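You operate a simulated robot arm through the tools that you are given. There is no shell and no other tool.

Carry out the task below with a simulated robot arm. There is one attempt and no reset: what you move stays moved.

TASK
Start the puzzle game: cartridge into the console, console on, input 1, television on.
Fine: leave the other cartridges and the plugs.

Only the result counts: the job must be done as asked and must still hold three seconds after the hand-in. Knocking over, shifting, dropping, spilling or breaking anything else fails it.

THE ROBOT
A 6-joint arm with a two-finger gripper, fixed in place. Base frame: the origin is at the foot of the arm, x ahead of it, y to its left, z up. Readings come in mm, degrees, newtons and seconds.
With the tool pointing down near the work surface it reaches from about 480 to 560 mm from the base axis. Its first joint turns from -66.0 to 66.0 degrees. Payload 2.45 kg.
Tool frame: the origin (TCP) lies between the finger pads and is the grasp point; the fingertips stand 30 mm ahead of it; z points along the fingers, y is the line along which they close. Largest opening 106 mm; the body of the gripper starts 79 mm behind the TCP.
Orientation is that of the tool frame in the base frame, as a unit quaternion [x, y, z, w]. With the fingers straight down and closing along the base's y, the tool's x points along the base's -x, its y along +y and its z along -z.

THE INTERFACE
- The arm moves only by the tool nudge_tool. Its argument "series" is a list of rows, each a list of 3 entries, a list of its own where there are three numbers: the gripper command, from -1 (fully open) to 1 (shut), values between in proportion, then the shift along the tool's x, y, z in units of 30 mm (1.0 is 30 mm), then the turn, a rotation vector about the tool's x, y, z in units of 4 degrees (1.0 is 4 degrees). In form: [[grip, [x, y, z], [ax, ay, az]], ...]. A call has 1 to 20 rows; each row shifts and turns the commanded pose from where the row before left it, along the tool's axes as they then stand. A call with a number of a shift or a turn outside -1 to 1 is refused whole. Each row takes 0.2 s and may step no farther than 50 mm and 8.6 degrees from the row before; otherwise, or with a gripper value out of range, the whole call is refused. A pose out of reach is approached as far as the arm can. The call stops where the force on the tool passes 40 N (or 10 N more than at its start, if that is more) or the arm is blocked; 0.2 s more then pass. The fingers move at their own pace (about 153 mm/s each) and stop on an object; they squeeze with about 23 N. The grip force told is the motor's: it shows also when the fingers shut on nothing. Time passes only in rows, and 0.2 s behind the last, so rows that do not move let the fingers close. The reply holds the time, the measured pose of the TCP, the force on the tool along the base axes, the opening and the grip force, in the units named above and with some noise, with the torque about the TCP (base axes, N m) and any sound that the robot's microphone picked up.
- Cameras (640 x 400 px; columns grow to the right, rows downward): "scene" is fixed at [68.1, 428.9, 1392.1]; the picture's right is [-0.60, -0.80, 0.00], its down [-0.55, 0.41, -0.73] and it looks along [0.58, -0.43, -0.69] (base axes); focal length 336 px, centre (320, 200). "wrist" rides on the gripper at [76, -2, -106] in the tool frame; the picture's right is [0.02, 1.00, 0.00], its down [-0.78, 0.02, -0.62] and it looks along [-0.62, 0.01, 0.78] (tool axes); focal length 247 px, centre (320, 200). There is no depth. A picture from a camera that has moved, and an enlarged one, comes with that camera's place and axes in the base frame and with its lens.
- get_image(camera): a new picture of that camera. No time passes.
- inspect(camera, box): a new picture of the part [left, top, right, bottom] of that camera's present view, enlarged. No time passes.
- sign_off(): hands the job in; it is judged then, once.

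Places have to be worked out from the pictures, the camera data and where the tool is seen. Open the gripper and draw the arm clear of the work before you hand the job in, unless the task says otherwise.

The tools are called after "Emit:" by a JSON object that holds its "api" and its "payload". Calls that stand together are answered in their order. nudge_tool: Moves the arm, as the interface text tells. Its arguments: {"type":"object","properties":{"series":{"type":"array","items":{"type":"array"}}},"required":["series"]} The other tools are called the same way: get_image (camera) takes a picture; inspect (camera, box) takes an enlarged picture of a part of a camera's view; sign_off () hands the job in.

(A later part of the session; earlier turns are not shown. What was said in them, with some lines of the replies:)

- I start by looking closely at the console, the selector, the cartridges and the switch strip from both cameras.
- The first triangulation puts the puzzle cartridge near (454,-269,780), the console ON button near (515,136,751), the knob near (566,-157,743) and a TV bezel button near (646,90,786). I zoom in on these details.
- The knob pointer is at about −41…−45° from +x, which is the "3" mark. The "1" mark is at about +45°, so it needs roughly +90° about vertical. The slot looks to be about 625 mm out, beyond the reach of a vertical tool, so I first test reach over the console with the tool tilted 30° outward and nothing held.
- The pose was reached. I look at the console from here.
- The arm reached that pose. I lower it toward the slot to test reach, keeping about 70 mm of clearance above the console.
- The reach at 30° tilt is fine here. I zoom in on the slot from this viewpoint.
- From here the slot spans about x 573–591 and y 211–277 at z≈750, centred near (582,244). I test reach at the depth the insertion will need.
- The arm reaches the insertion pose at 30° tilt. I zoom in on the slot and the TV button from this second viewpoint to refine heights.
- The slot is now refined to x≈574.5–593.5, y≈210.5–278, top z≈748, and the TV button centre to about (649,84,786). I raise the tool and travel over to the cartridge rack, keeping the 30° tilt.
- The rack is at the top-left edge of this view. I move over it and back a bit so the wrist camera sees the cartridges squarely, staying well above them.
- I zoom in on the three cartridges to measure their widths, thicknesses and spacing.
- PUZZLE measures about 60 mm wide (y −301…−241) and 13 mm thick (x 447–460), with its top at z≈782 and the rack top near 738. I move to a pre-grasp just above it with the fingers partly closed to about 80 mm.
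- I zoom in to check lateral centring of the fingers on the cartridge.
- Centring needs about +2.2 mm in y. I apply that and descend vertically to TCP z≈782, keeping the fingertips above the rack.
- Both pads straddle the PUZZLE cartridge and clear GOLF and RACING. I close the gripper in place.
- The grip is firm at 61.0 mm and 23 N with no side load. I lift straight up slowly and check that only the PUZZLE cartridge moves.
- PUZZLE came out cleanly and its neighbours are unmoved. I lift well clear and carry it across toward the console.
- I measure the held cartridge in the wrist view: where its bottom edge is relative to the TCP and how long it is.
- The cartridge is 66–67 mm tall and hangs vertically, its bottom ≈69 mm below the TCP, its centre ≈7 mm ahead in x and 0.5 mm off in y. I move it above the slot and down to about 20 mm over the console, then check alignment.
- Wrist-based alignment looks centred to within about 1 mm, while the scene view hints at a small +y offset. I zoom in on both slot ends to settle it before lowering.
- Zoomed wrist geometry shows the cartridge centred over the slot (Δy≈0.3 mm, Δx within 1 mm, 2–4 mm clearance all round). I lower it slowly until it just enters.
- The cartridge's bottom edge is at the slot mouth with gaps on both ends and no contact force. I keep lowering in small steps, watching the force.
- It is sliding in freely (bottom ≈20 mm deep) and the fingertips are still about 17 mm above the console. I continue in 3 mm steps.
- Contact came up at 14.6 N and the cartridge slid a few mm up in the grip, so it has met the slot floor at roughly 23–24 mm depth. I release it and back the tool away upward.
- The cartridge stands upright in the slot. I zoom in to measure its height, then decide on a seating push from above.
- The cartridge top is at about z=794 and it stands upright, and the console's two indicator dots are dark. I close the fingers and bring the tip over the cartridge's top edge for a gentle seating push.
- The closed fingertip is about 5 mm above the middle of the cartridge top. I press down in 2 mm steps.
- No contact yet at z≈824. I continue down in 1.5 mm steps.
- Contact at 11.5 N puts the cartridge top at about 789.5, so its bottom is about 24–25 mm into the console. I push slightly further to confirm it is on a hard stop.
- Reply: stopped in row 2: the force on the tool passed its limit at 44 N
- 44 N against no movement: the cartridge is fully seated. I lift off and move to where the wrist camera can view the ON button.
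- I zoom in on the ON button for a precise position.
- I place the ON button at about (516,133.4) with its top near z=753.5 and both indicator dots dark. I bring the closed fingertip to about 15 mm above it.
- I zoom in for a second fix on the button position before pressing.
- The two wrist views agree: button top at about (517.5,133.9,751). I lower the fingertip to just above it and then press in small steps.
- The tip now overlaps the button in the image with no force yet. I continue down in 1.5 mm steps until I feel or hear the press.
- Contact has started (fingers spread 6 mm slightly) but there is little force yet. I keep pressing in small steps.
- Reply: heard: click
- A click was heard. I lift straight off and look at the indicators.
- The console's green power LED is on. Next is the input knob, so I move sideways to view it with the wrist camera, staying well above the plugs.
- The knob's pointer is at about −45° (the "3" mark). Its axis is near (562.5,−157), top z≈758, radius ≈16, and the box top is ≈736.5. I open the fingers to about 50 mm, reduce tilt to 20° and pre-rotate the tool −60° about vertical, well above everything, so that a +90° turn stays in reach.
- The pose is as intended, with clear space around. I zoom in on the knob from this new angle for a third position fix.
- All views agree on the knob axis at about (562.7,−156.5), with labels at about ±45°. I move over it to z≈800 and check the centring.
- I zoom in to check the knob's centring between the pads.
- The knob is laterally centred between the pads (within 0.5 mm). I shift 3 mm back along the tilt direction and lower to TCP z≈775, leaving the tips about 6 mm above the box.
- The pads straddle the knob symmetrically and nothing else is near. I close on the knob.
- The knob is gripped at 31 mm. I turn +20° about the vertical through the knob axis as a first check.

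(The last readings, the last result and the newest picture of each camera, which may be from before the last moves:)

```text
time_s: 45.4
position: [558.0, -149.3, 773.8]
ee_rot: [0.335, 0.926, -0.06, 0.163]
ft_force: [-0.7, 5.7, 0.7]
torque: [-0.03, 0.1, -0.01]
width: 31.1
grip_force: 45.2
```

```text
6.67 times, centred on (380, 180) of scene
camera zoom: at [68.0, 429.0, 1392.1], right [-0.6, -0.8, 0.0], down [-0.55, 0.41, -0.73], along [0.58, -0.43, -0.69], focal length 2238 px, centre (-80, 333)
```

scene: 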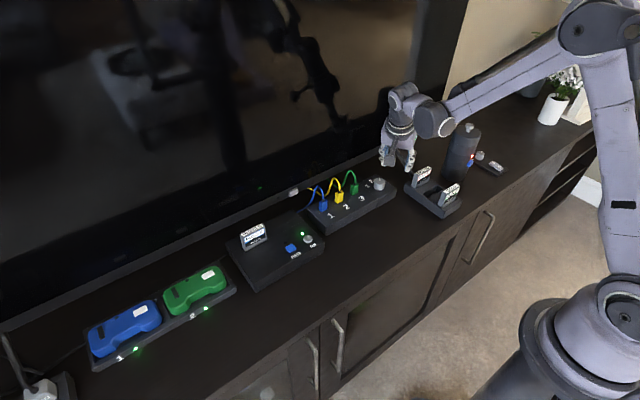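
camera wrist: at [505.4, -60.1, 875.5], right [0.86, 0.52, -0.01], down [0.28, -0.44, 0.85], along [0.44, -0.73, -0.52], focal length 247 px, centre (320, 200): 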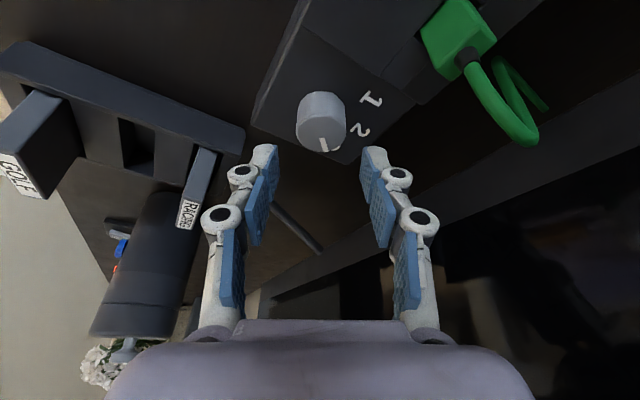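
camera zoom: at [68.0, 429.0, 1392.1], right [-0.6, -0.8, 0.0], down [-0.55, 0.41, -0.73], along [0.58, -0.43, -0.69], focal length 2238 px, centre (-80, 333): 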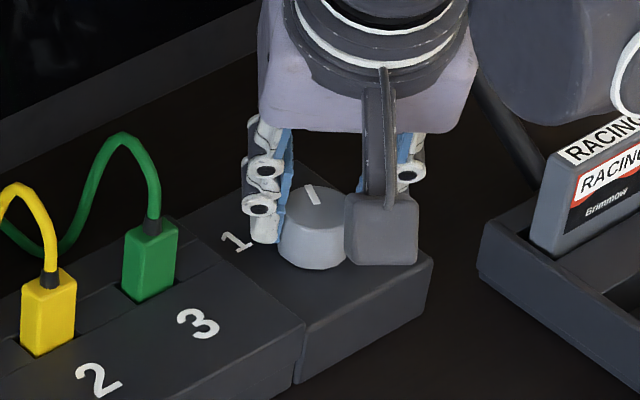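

The knob turns with the gripper (its mark stays fixed in the hand frame) at low forces. I continue with another 36°.

Emit:
{"api": "nudge_tool", "payload": {"series": [[1, [0, -0.0186, 0], [-0.342, 0, -0.94]], [1, [0, -0.0186, 0], [-0.342, 0, -0.94]], [1, [0, -0.0186, 0], [-0.342, 0, -0.94]], [1, [0, -0.0186, 0], [-0.342, 0, -0.94]], [1, [0, -0.0186, 0], [-0.342, 0, -0.94]], [1, [0, -0.0186, 0], [-0.342, 0, -0.94]], [1, [0, -0.0186, 0], [-0.342, 0, -0.94]], [1, [0, -0.0186, 0], [-0.342, 0, -0.94]], [1, [0, -0.0186, 0], [-0.342, 0, -0.94]]]}}

Emit:
{"api": "inspect", "payload": {"camera": "wrist", "box": [240, 80, 400, 200]}}

Emit:
{"api": "inspect", "payload": {"camera": "scene", "box": [340, 150, 420, 210]}}

```text
time_s: 47.4
position: [556.0, -153.2, 774.9]
ee_rot: [0.034, 0.985, -0.007, 0.172]
ft_force: [9.5, 8.6, -24.1]
torque: [0.15, -0.48, 0.07]
width: 30.8
grip_force: 44.8
```

```text
3.33 times, centred on (320, 140) of wrist
camera zoom: at [447.2, -149.4, 850.2], right [0.05, 1.0, -0.01], down [0.52, -0.02, 0.85], along [0.85, -0.04, -0.53], focal length 823 px, centre (320, 400)
```

zoom: 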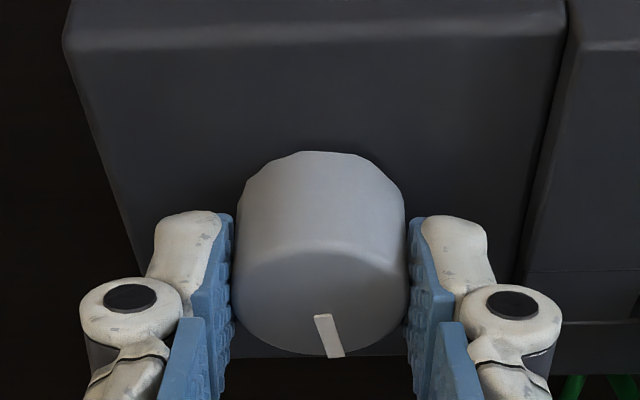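

```text
6.67 times, centred on (380, 180) of scene
camera zoom: at [68.6, 429.0, 1392.1], right [-0.6, -0.8, 0.0], down [-0.55, 0.41, -0.73], along [0.58, -0.43, -0.69], focal length 2238 px, centre (-80, 333)
```

zoom: 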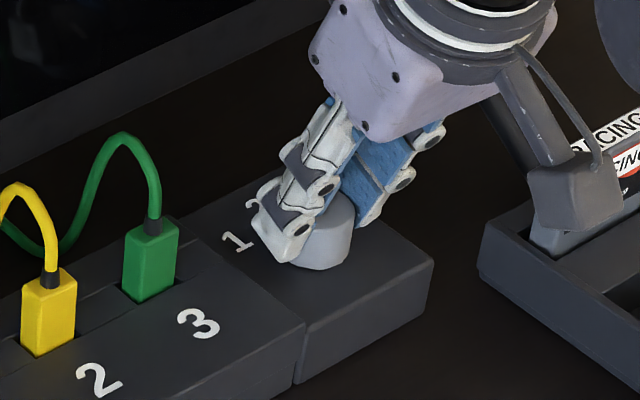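

The knob is following (about 56° turned), but the readings show a 24 N downward pull on the tool, so stress is building up. I release to relieve it, then re-centre before finishing the turn.

Emit:
{"api": "nudge_tool", "payload": {"series": [[0.05, [0, 0, 0], [0, 0, 0]], [0.05, [0, 0, 0], [0, 0, 0]]]}}

Emit:
{"api": "inspect", "payload": {"camera": "wrist", "box": [240, 80, 400, 200]}}

Emit:
{"api": "get_image", "payload": {"camera": "wrist"}}

```text
time_s: 48.0
position: [554.5, -154.7, 776.1]
ee_rot: [0.033, 0.984, -0.007, 0.172]
ft_force: [1.3, -0.1, 0.1]
torque: [0.02, -0.01, 0.0]
width: 50.4
grip_force: 0.2
```

```text
3.33 times, centred on (320, 140) of wrist
camera zoom: at [446.6, -150.0, 850.7], right [0.05, 1.0, -0.01], down [0.52, -0.02, 0.85], along [0.85, -0.05, -0.52], focal length 823 px, centre (320, 400)
```

zoom: 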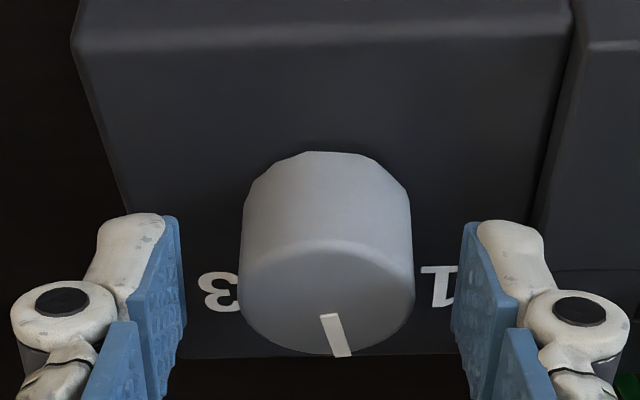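

```text
taken
camera wrist: at [446.6, -150.0, 850.7], right [0.05, 1.0, -0.01], down [0.52, -0.02, 0.85], along [0.85, -0.05, -0.52], focal length 247 px, centre (320, 200)
```

wrist: 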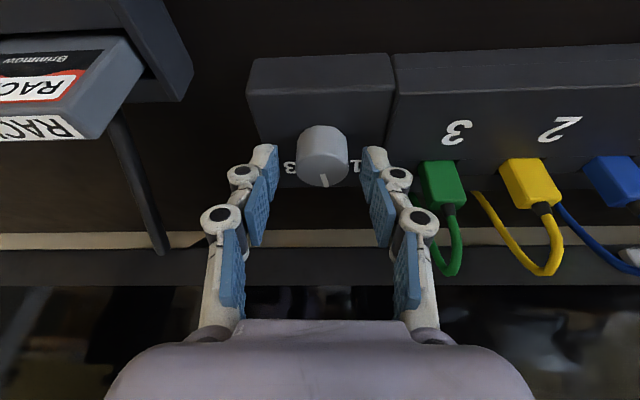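

The knob stays where I left it, pointer now at about +10°, and the residual force vanished. The knob sits about 1 mm off the pad centre, so I shift, re-grip and turn another 16°.

Emit:
{"api": "nudge_tool", "payload": {"series": [[0.05, [0, 0.035, 0], [0, 0, 0]], [1, [0, 0, 0], [0, 0, 0]], [1, [0, 0, 0], [0, 0, 0]], [1, [0, 0, 0], [0, 0, 0]]]}}

```text
time_s: 49.0
position: [555.2, -155.3, 775.2]
ee_rot: [0.034, 0.984, -0.007, 0.172]
ft_force: [-1.2, -2.2, 7.1]
torque: [-0.22, 0.15, -0.02]
width: 31.1
grip_force: 44.8
```

Gripped again with small forces. I turn +16° and read the forces.

Emit:
{"api": "nudge_tool", "payload": {"series": [[1, [0, -0.0198, 0], [-0.342, 0, -0.94]], [1, [0, -0.0198, 0], [-0.342, 0, -0.94]], [1, [0, -0.0198, 0], [-0.342, 0, -0.94]], [1, [0, -0.0198, 0], [-0.342, 0, -0.94]]]}}

Emit:
{"api": "inspect", "payload": {"camera": "wrist", "box": [240, 80, 400, 200]}}

```text
time_s: 50.0
position: [555.5, -157.9, 775.3]
ee_rot: [-0.105, 0.979, 0.019, 0.173]
ft_force: [5.3, -1.6, -2.2]
torque: [-0.31, -0.04, -0.03]
width: 30.9
grip_force: 44.8
```

```text
3.33 times, centred on (320, 140) of wrist
camera zoom: at [449.6, -181.4, 850.4], right [-0.23, 0.97, -0.01], down [0.51, 0.13, 0.85], along [0.83, 0.19, -0.52], focal length 823 px, centre (320, 400)
```

zoom: 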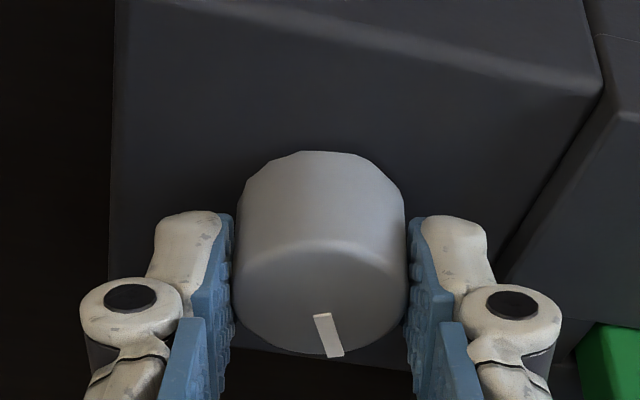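

Forces stay small and the knob follows. I turn the remaining ≈19°.

Emit:
{"api": "nudge_tool", "payload": {"series": [[1, [0, -0.0198, 0], [-0.342, 0, -0.94]], [1, [0, -0.0198, 0], [-0.342, 0, -0.94]], [1, [0, -0.0198, 0], [-0.342, 0, -0.94]], [1, [0, -0.0198, 0], [-0.342, 0, -0.94]], [1, [0, -0.015, 0], [-0.2565, 0, -0.705]]]}}

Emit:
{"api": "inspect", "payload": {"camera": "wrist", "box": [240, 80, 400, 200]}}

Emit:
{"api": "inspect", "payload": {"camera": "scene", "box": [340, 150, 420, 210]}}

```text
time_s: 51.2
position: [557.0, -159.0, 775.4]
ee_rot: [-0.263, 0.949, 0.045, 0.168]
ft_force: [14.2, -1.8, 2.4]
torque: [-0.08, -0.22, -0.08]
width: 31.2
grip_force: 44.4
```

```text
3.33 times, centred on (320, 140) of wrist
camera zoom: at [464.0, -216.7, 850.3], right [-0.53, 0.85, -0.01], down [0.44, 0.29, 0.85], along [0.72, 0.45, -0.52], focal length 823 px, centre (320, 400)
```

zoom: 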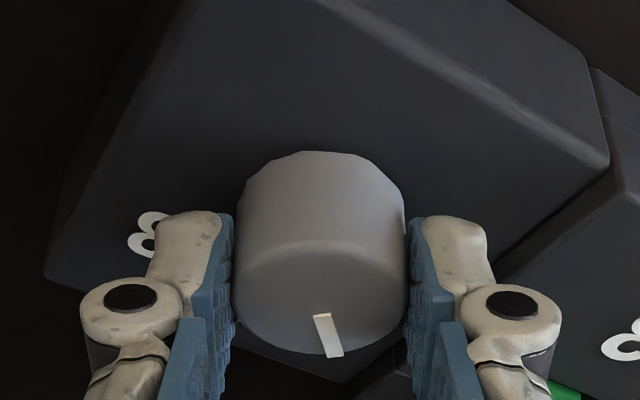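

```text
6.67 times, centred on (380, 180) of scene
camera zoom: at [68.3, 428.9, 1392.1], right [-0.6, -0.8, 0.0], down [-0.55, 0.41, -0.73], along [0.58, -0.43, -0.69], focal length 2238 px, centre (-80, 333)
```

zoom: 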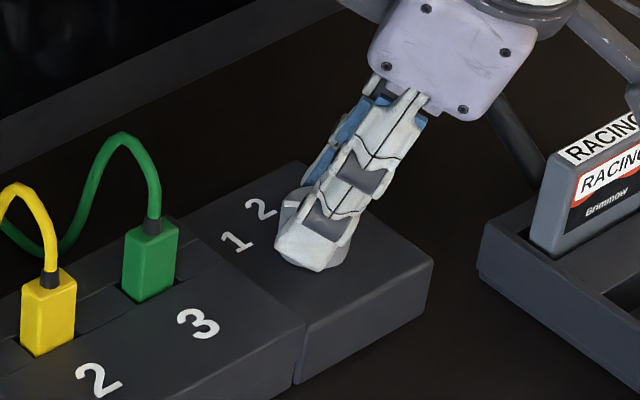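

The turn totals about 91° (tool yaw −60→+31). I release, lift straight up, and check the pointer against the "1" mark.

Emit:
{"api": "nudge_tool", "payload": {"series": [[0.05, [0, 0, 0], [0, 0, 0]], [0.05, [0, 0, 0], [0, 0, 0]], [0.05, [-0.171, 0, -0.47], [0, 0, 0]], [0.05, [-0.171, 0, -0.47], [0, 0, 0]], [0.05, [-0.171, 0, -0.47], [0, 0, 0]]]}}

Emit:
{"api": "inspect", "payload": {"camera": "wrist", "box": [240, 40, 400, 160]}}

Emit:
{"api": "inspect", "payload": {"camera": "scene", "box": [340, 150, 420, 210]}}

```text
time_s: 52.4
position: [556.6, -157.7, 819.1]
ee_rot: [-0.265, 0.949, 0.047, 0.166]
ft_force: [-0.1, 0.3, 0.3]
torque: [0.02, 0.03, 0.01]
width: 50.5
grip_force: 0.0
```

```text
3.33 times, centred on (320, 100) of wrist
camera zoom: at [464.4, -216.4, 895.3], right [-0.53, 0.85, -0.01], down [0.44, 0.29, 0.85], along [0.72, 0.45, -0.53], focal length 823 px, centre (320, 533)
```

zoom: 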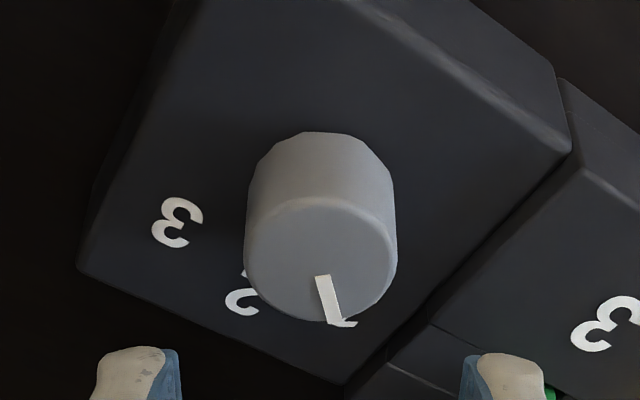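

```text
6.67 times, centred on (380, 180) of scene
camera zoom: at [68.0, 428.9, 1392.1], right [-0.6, -0.8, 0.0], down [-0.55, 0.41, -0.73], along [0.58, -0.43, -0.69], focal length 2238 px, centre (-80, 333)
```

zoom: 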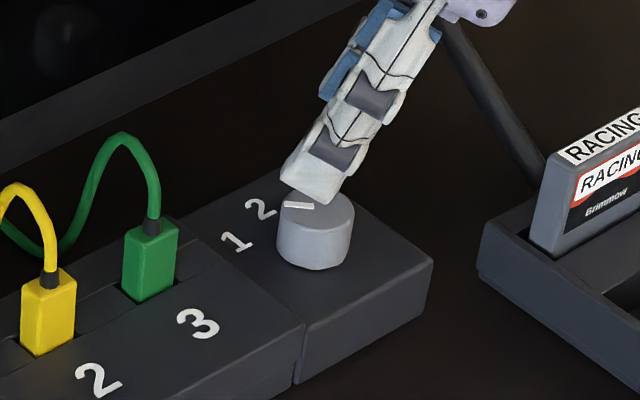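

The pointer now measures 45° ± 2°, right on the "1" mark. Next is the TV button: I close the fingers, rise, undo the yaw and increase tilt to 40° for a more head-on press.

Emit:
{"api": "nudge_tool", "payload": {"series": [[0.05, [-0.228, 0, -0.627], [0, 0, 0]], [0.05, [-0.228, 0, -0.627], [0, 0, 0]], [1, [-0.228, 0, -0.627], [0, 0, 0]], [1, [-0.228, 0, -0.627], [0, 0, 0]], [1, [0, 0, 0], [0.3335, 0, 0.9165]], [1, [0, 0, 0], [0.3335, 0, 0.9165]], [1, [0, 0, 0], [0.3335, 0, 0.9165]], [1, [0, 0, 0], [0.3335, 0, 0.9165]], [1, [0, 0, 0], [0.3335, 0, 0.9165]], [1, [0, 0, 0], [0.3335, 0, 0.9165]], [1, [0, 0, 0], [0.3335, 0, 0.9165]], [1, [0, 0, 0], [0.3335, 0, 0.9165]], [1, [0, 0, 0], [0, -1, 0]], [1, [0, 0, 0], [0, -1, 0]], [1, [0, 0, 0], [0, -1, 0]], [1, [0, 0, 0], [0, -1, 0]], [1, [0, 0, 0], [0, -1, 0]]]}}

Emit:
{"api": "get_image", "payload": {"camera": "scene"}}

Emit:
{"api": "inspect", "payload": {"camera": "scene", "box": [340, 160, 404, 200]}}

```text
time_s: 56.0
position: [555.9, -158.7, 898.9]
ee_rot: [0.002, 0.939, -0.001, 0.343]
ft_force: [-0.8, 0.0, -0.3]
torque: [0.0, -0.04, 0.02]
width: 0.0
grip_force: 23.1
```

```text
taken
```

scene: 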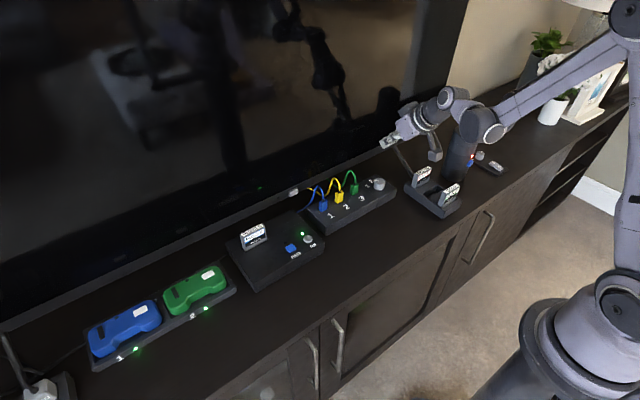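

```text
10.00 times, centred on (372, 180) of scene
camera zoom: at [68.1, 428.9, 1392.1], right [-0.6, -0.8, 0.0], down [-0.55, 0.41, -0.73], along [0.58, -0.43, -0.69], focal length 3356 px, centre (-200, 400)
```

zoom: 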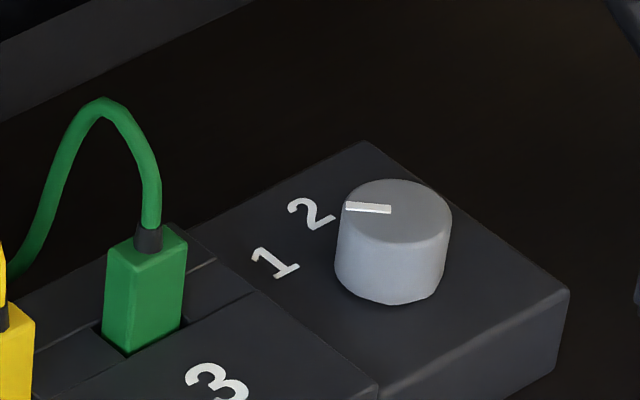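

The knob pointer reads about 45–47°, on "1", and everything else is undisturbed. I move across to in front of the TV button, still high.

Emit:
{"api": "nudge_tool", "payload": {"series": [[1, [0.058, 0.9, 0.092], [0, 0, 0]], [1, [0.058, 0.9, 0.092], [0, 0, 0]], [1, [0.058, 0.9, 0.092], [0, 0, 0]], [1, [0.058, 0.9, 0.092], [0, 0, 0]], [1, [0.058, 0.9, 0.092], [0, 0, 0]], [1, [0.058, 0.9, 0.092], [0, 0, 0]], [1, [0.058, 0.9, 0.092], [0, 0, 0]], [1, [0.058, 0.9, 0.092], [0, 0, 0]], [1, [0.058, 0.9, 0.092], [0, 0, 0]]]}}

Emit:
{"api": "get_image", "payload": {"camera": "wrist"}}

Emit:
{"api": "inspect", "payload": {"camera": "wrist", "box": [240, 80, 400, 180]}}

Emit:
{"api": "get_image", "payload": {"camera": "scene"}}

```text
time_s: 58.0
position: [560.4, 83.0, 869.1]
ee_rot: [0.001, 0.94, 0.0, 0.34]
ft_force: [0.0, -0.5, 0.4]
torque: [-0.02, -0.01, 0.0]
width: 0.0
grip_force: 23.2
```

```text
taken
camera wrist: at [433.0, 81.7, 903.0], right [-0.01, 1.0, -0.01], down [0.2, 0.02, 0.98], along [0.98, 0.01, -0.2], focal length 247 px, centre (320, 200)
```

wrist: 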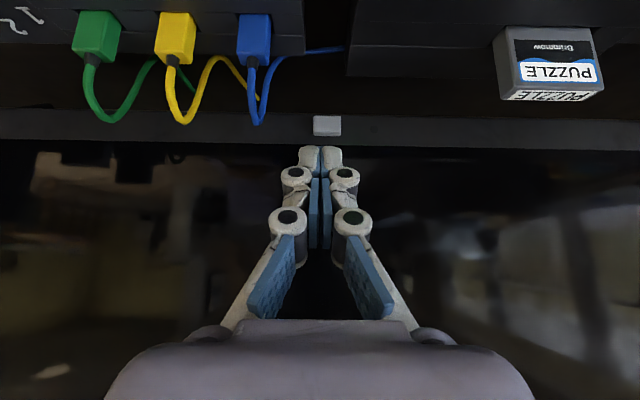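

```text
4.00 times, centred on (320, 130) of wrist
camera zoom: at [433.0, 81.7, 903.0], right [-0.01, 1.0, -0.01], down [0.2, 0.02, 0.98], along [0.98, 0.01, -0.2], focal length 988 px, centre (320, 480)
```

zoom: 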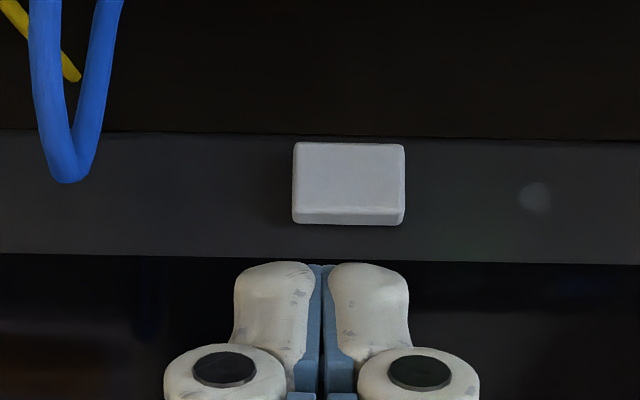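

```text
taken
```

scene: 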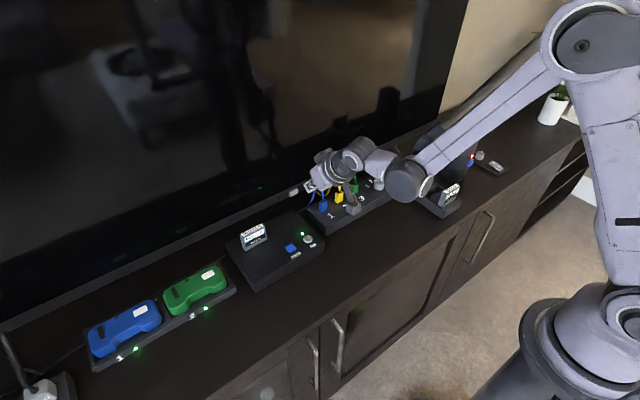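

The button face is at about (643.5,89,788), roughly 25 × 15 mm, with a dark indicator dot beside it. The blue cable is well to the −y side. I descend to a pre-press point about 20 mm in front.

Emit:
{"api": "nudge_tool", "payload": {"series": [[1, [0.173, 0.067, 0.813], [0, 0, 0]], [1, [0.173, 0.067, 0.813], [0, 0, 0]], [1, [0.173, 0.067, 0.813], [0, 0, 0]]]}}

Emit:
{"api": "get_image", "payload": {"camera": "wrist"}}

Emit:
{"api": "inspect", "payload": {"camera": "scene", "box": [260, 140, 400, 240]}}

```text
time_s: 58.8
position: [594.1, 88.9, 802.2]
ee_rot: [0.002, 0.94, -0.001, 0.341]
ft_force: [-1.3, 0.3, 1.0]
torque: [0.0, 0.01, -0.02]
width: 0.0
grip_force: 22.6
```

```text
taken
camera wrist: at [467.5, 87.2, 836.6], right [-0.01, 1.0, -0.01], down [0.2, 0.02, 0.98], along [0.98, 0.01, -0.2], focal length 247 px, centre (320, 200)
```

wrist: 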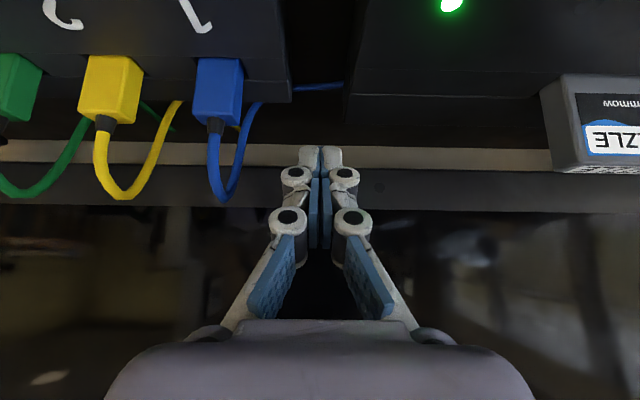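

```text
4.00 times, centred on (330, 190) of scene
camera zoom: at [68.1, 428.9, 1392.1], right [-0.6, -0.8, 0.0], down [-0.55, 0.41, -0.73], along [0.58, -0.43, -0.69], focal length 1343 px, centre (280, 240)
```

zoom: 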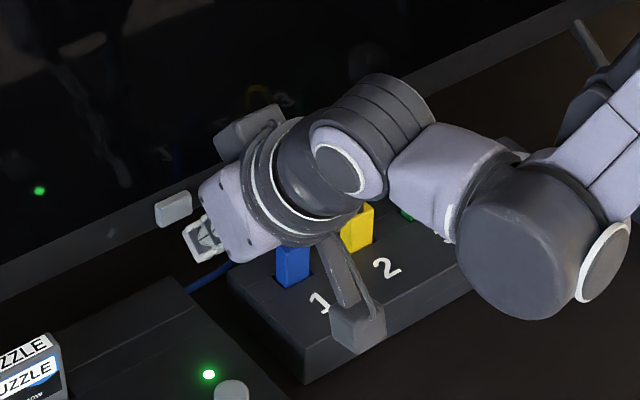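

The fingertips are lined up with the button, which is hidden right behind them in the wrist view. I advance toward the TV, slowly near contact.

Emit:
{"api": "nudge_tool", "payload": {"series": [[1, [-0.179, 0, 0.15], [0, 0, 0]], [1, [-0.179, 0, 0.15], [0, 0, 0]], [1, [-0.0766, 0, 0.0643], [0, 0, 0]]]}}

Emit:
{"api": "inspect", "payload": {"camera": "scene", "box": [270, 170, 334, 210]}}

Emit:
{"api": "inspect", "payload": {"camera": "wrist", "box": [240, 110, 400, 210]}}

```text
time_s: 59.6
position: [612.6, 88.7, 804.7]
ee_rot: [0.001, 0.94, -0.001, 0.34]
ft_force: [0.3, 0.7, 0.2]
torque: [-0.02, 0.01, 0.01]
width: 0.1
grip_force: 23.0
```

```text
10.00 times, centred on (302, 190) of scene
camera zoom: at [68.1, 428.9, 1392.1], right [-0.6, -0.8, 0.0], down [-0.55, 0.41, -0.73], along [0.58, -0.43, -0.69], focal length 3356 px, centre (500, 300)
```

zoom: 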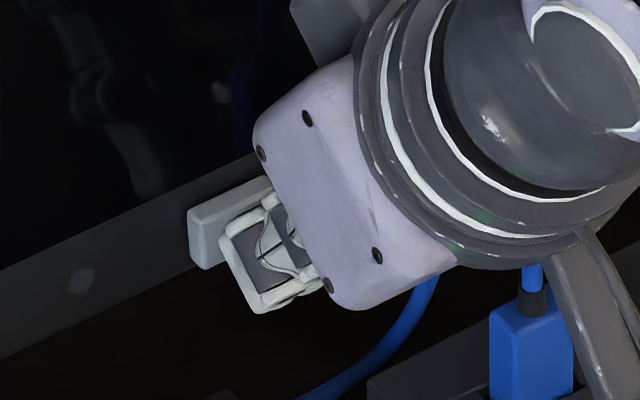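

```text
4.00 times, centred on (320, 160) of wrist
camera zoom: at [485.4, 87.0, 837.9], right [-0.01, 1.0, -0.01], down [0.2, 0.02, 0.98], along [0.98, 0.01, -0.2], focal length 988 px, centre (320, 360)
```

zoom: 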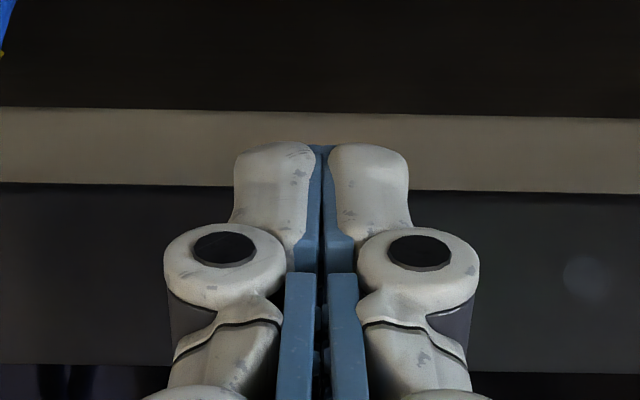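

There is no contact yet at x≈612.6, with the finger right in front of the button. I keep advancing in 1.5 mm steps.

Emit:
{"api": "nudge_tool", "payload": {"series": [[1, [-0.0383, 0, 0.0322], [0, 0, 0]], [1, [-0.0383, 0, 0.0322], [0, 0, 0]], [1, [-0.0383, 0, 0.0322], [0, 0, 0]]]}}

```text
time_s: 60.4
position: [616.6, 88.3, 804.7]
ee_rot: [0.0, 0.94, 0.0, 0.341]
ft_force: [-0.6, 0.4, -0.6]
torque: [-0.01, 0.02, -0.02]
width: 5.9
grip_force: 28.9
```

The same contact signature appears as with the ON button (fingers spread to 6 mm). I continue one step at a time.

Emit:
{"api": "nudge_tool", "payload": {"series": [[1, [-0.0383, 0, 0.0322], [0, 0, 0]]]}}

```text
time_s: 60.8
position: [618.3, 88.1, 805.1]
ee_rot: [0.002, 0.94, 0.0, 0.341]
ft_force: [-1.7, -1.0, -0.7]
torque: [-0.01, 0.02, 0.02]
width: 6.1
grip_force: 28.5
heard: click
```

A click was heard from the TV button. I back straight off along −x, then rise, and look at the TV.

Emit:
{"api": "nudge_tool", "payload": {"series": [[1, [0.255, 0, -0.2143], [0, 0, 0]], [1, [0.511, 0, -0.429], [0, 0, 0]], [1, [0.511, 0, -0.429], [0, 0, 0]], [1, [-0.214, 0, -0.613], [0, 0, 0]], [1, [-0.428, 0, -0.7], [0, 0, 0]], [1, [-0.428, 0, -0.7], [0, 0, 0]], [1, [-0.428, 0, -0.7], [0, 0, 0]]]}}

Emit:
{"api": "get_image", "payload": {"camera": "wrist"}}

Emit:
{"api": "get_image", "payload": {"camera": "scene"}}

```text
time_s: 62.4
position: [550.8, 91.5, 894.6]
ee_rot: [0.001, 0.94, 0.0, 0.341]
ft_force: [-0.2, -0.3, 0.2]
torque: [-0.01, 0.0, 0.0]
width: 0.1
grip_force: 28.4
```

```text
taken
camera wrist: at [424.4, 89.5, 928.5], right [-0.01, 1.0, -0.01], down [0.2, 0.02, 0.98], along [0.98, 0.01, -0.2], focal length 247 px, centre (320, 200)
```

wrist: 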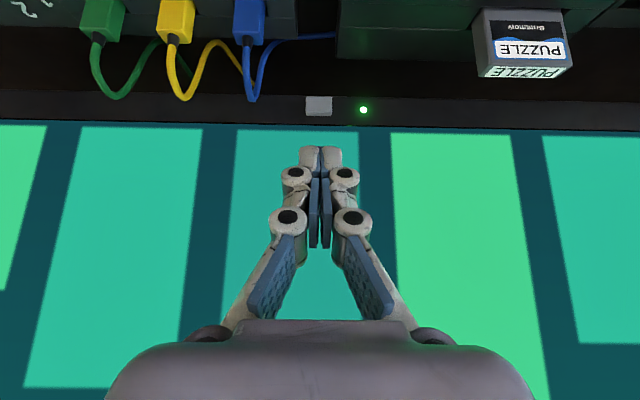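

```text
taken
```

scene: 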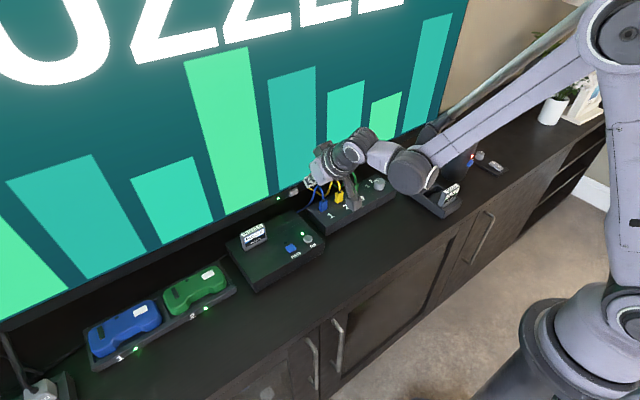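

The TV is on and shows the PUZZLE game. I open the gripper and draw the arm back and up, clear of the work, then take a final look.

Emit:
{"api": "nudge_tool", "payload": {"series": [[1, [0.076, -0.43, -0.872], [0, 0, 0]], [1, [0.076, -0.43, -0.872], [0, 0, 0]], [1, [0.076, -0.43, -0.872], [0, 0, 0]], [-1, [0.076, -0.43, -0.872], [0, 0, 0]], [-1, [0.076, -0.43, -0.872], [0, 0, 0]], [-1, [0.076, -0.43, -0.872], [0, 0, 0]], [-1, [0.076, -0.43, -0.872], [0, 0, 0]], [-1, [0, 0, 0], [0, 0, 0]]]}}

Emit:
{"api": "get_image", "payload": {"camera": "scene"}}

Emit:
{"api": "inspect", "payload": {"camera": "scene", "box": [340, 110, 540, 230]}}

Emit:
{"api": "inspect", "payload": {"camera": "scene", "box": [220, 160, 400, 300]}}

```text
time_s: 64.2
position: [420.4, -0.8, 1026.3]
ee_rot: [0.002, 0.94, 0.0, 0.341]
ft_force: [0.0, 0.1, 0.0]
torque: [0.01, -0.01, 0.0]
width: 105.9
grip_force: 0.1
```

```text
taken
```

scene: 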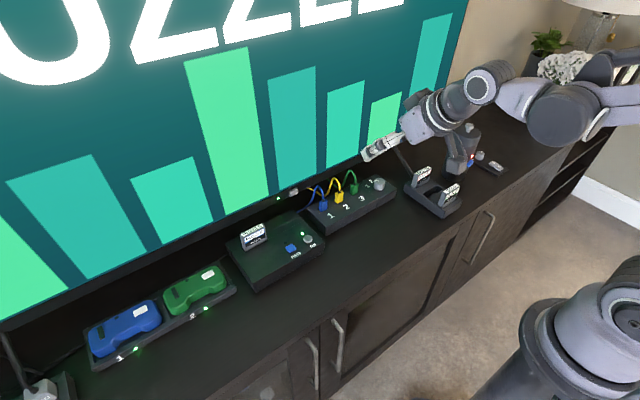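

```text
3.20 times, centred on (440, 170) of scene
camera zoom: at [68.0, 428.9, 1392.1], right [-0.6, -0.8, 0.0], down [-0.55, 0.41, -0.73], along [0.58, -0.43, -0.69], focal length 1074 px, centre (-64, 296)
```

zoom: 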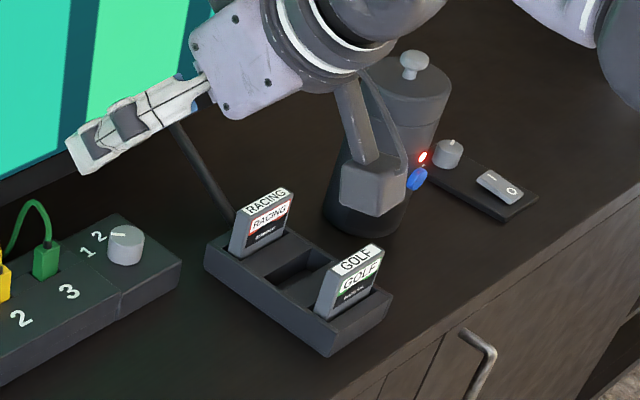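

```text
2.86 times, centred on (310, 230) of scene
camera zoom: at [68.0, 428.9, 1392.1], right [-0.6, -0.8, 0.0], down [-0.55, 0.41, -0.73], along [0.58, -0.43, -0.69], focal length 959 px, centre (349, 114)
```

zoom: 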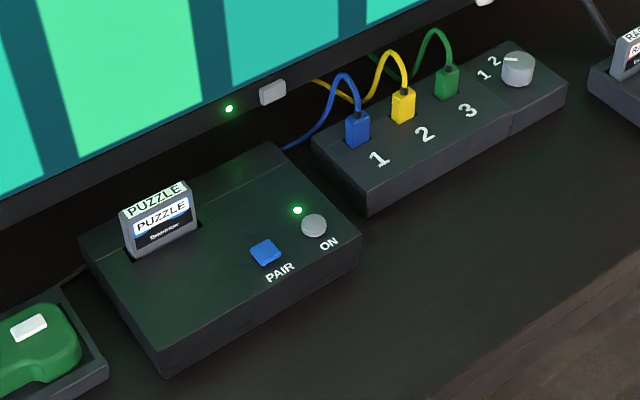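

The result is visible: PUZZLE is seated in the console, the console LED is green, the knob is on 1, the TV LED is on and the PUZZLE screen is showing. The other cartridges, plugs and objects are unmoved, the gripper is open and the arm is clear, so I hand in.

Emit:
{"api": "sign_off", "payload": {}}

```text
The job is handed in.
```

The puzzle game is running: the television shows the PUZZLE screen, and I handed the job in.

- **Cartridge:** PUZZLE is seated in the console slot. I pressed it from above until it stopped moving at 44 N.
- **Console:** I pressed ON once, heard a click, and its green light is on.
- **Input:** the knob is turned from 3 to 1. Its pointer is within about 2° of the mark.
- **Television:** I pressed the button on the bezel once and heard a click. Its light and picture came on.

In the last pictures the RACING and GOLF cartridges, the plugs and the other objects looked unmoved. The gripper was open and the arm clear of the work.
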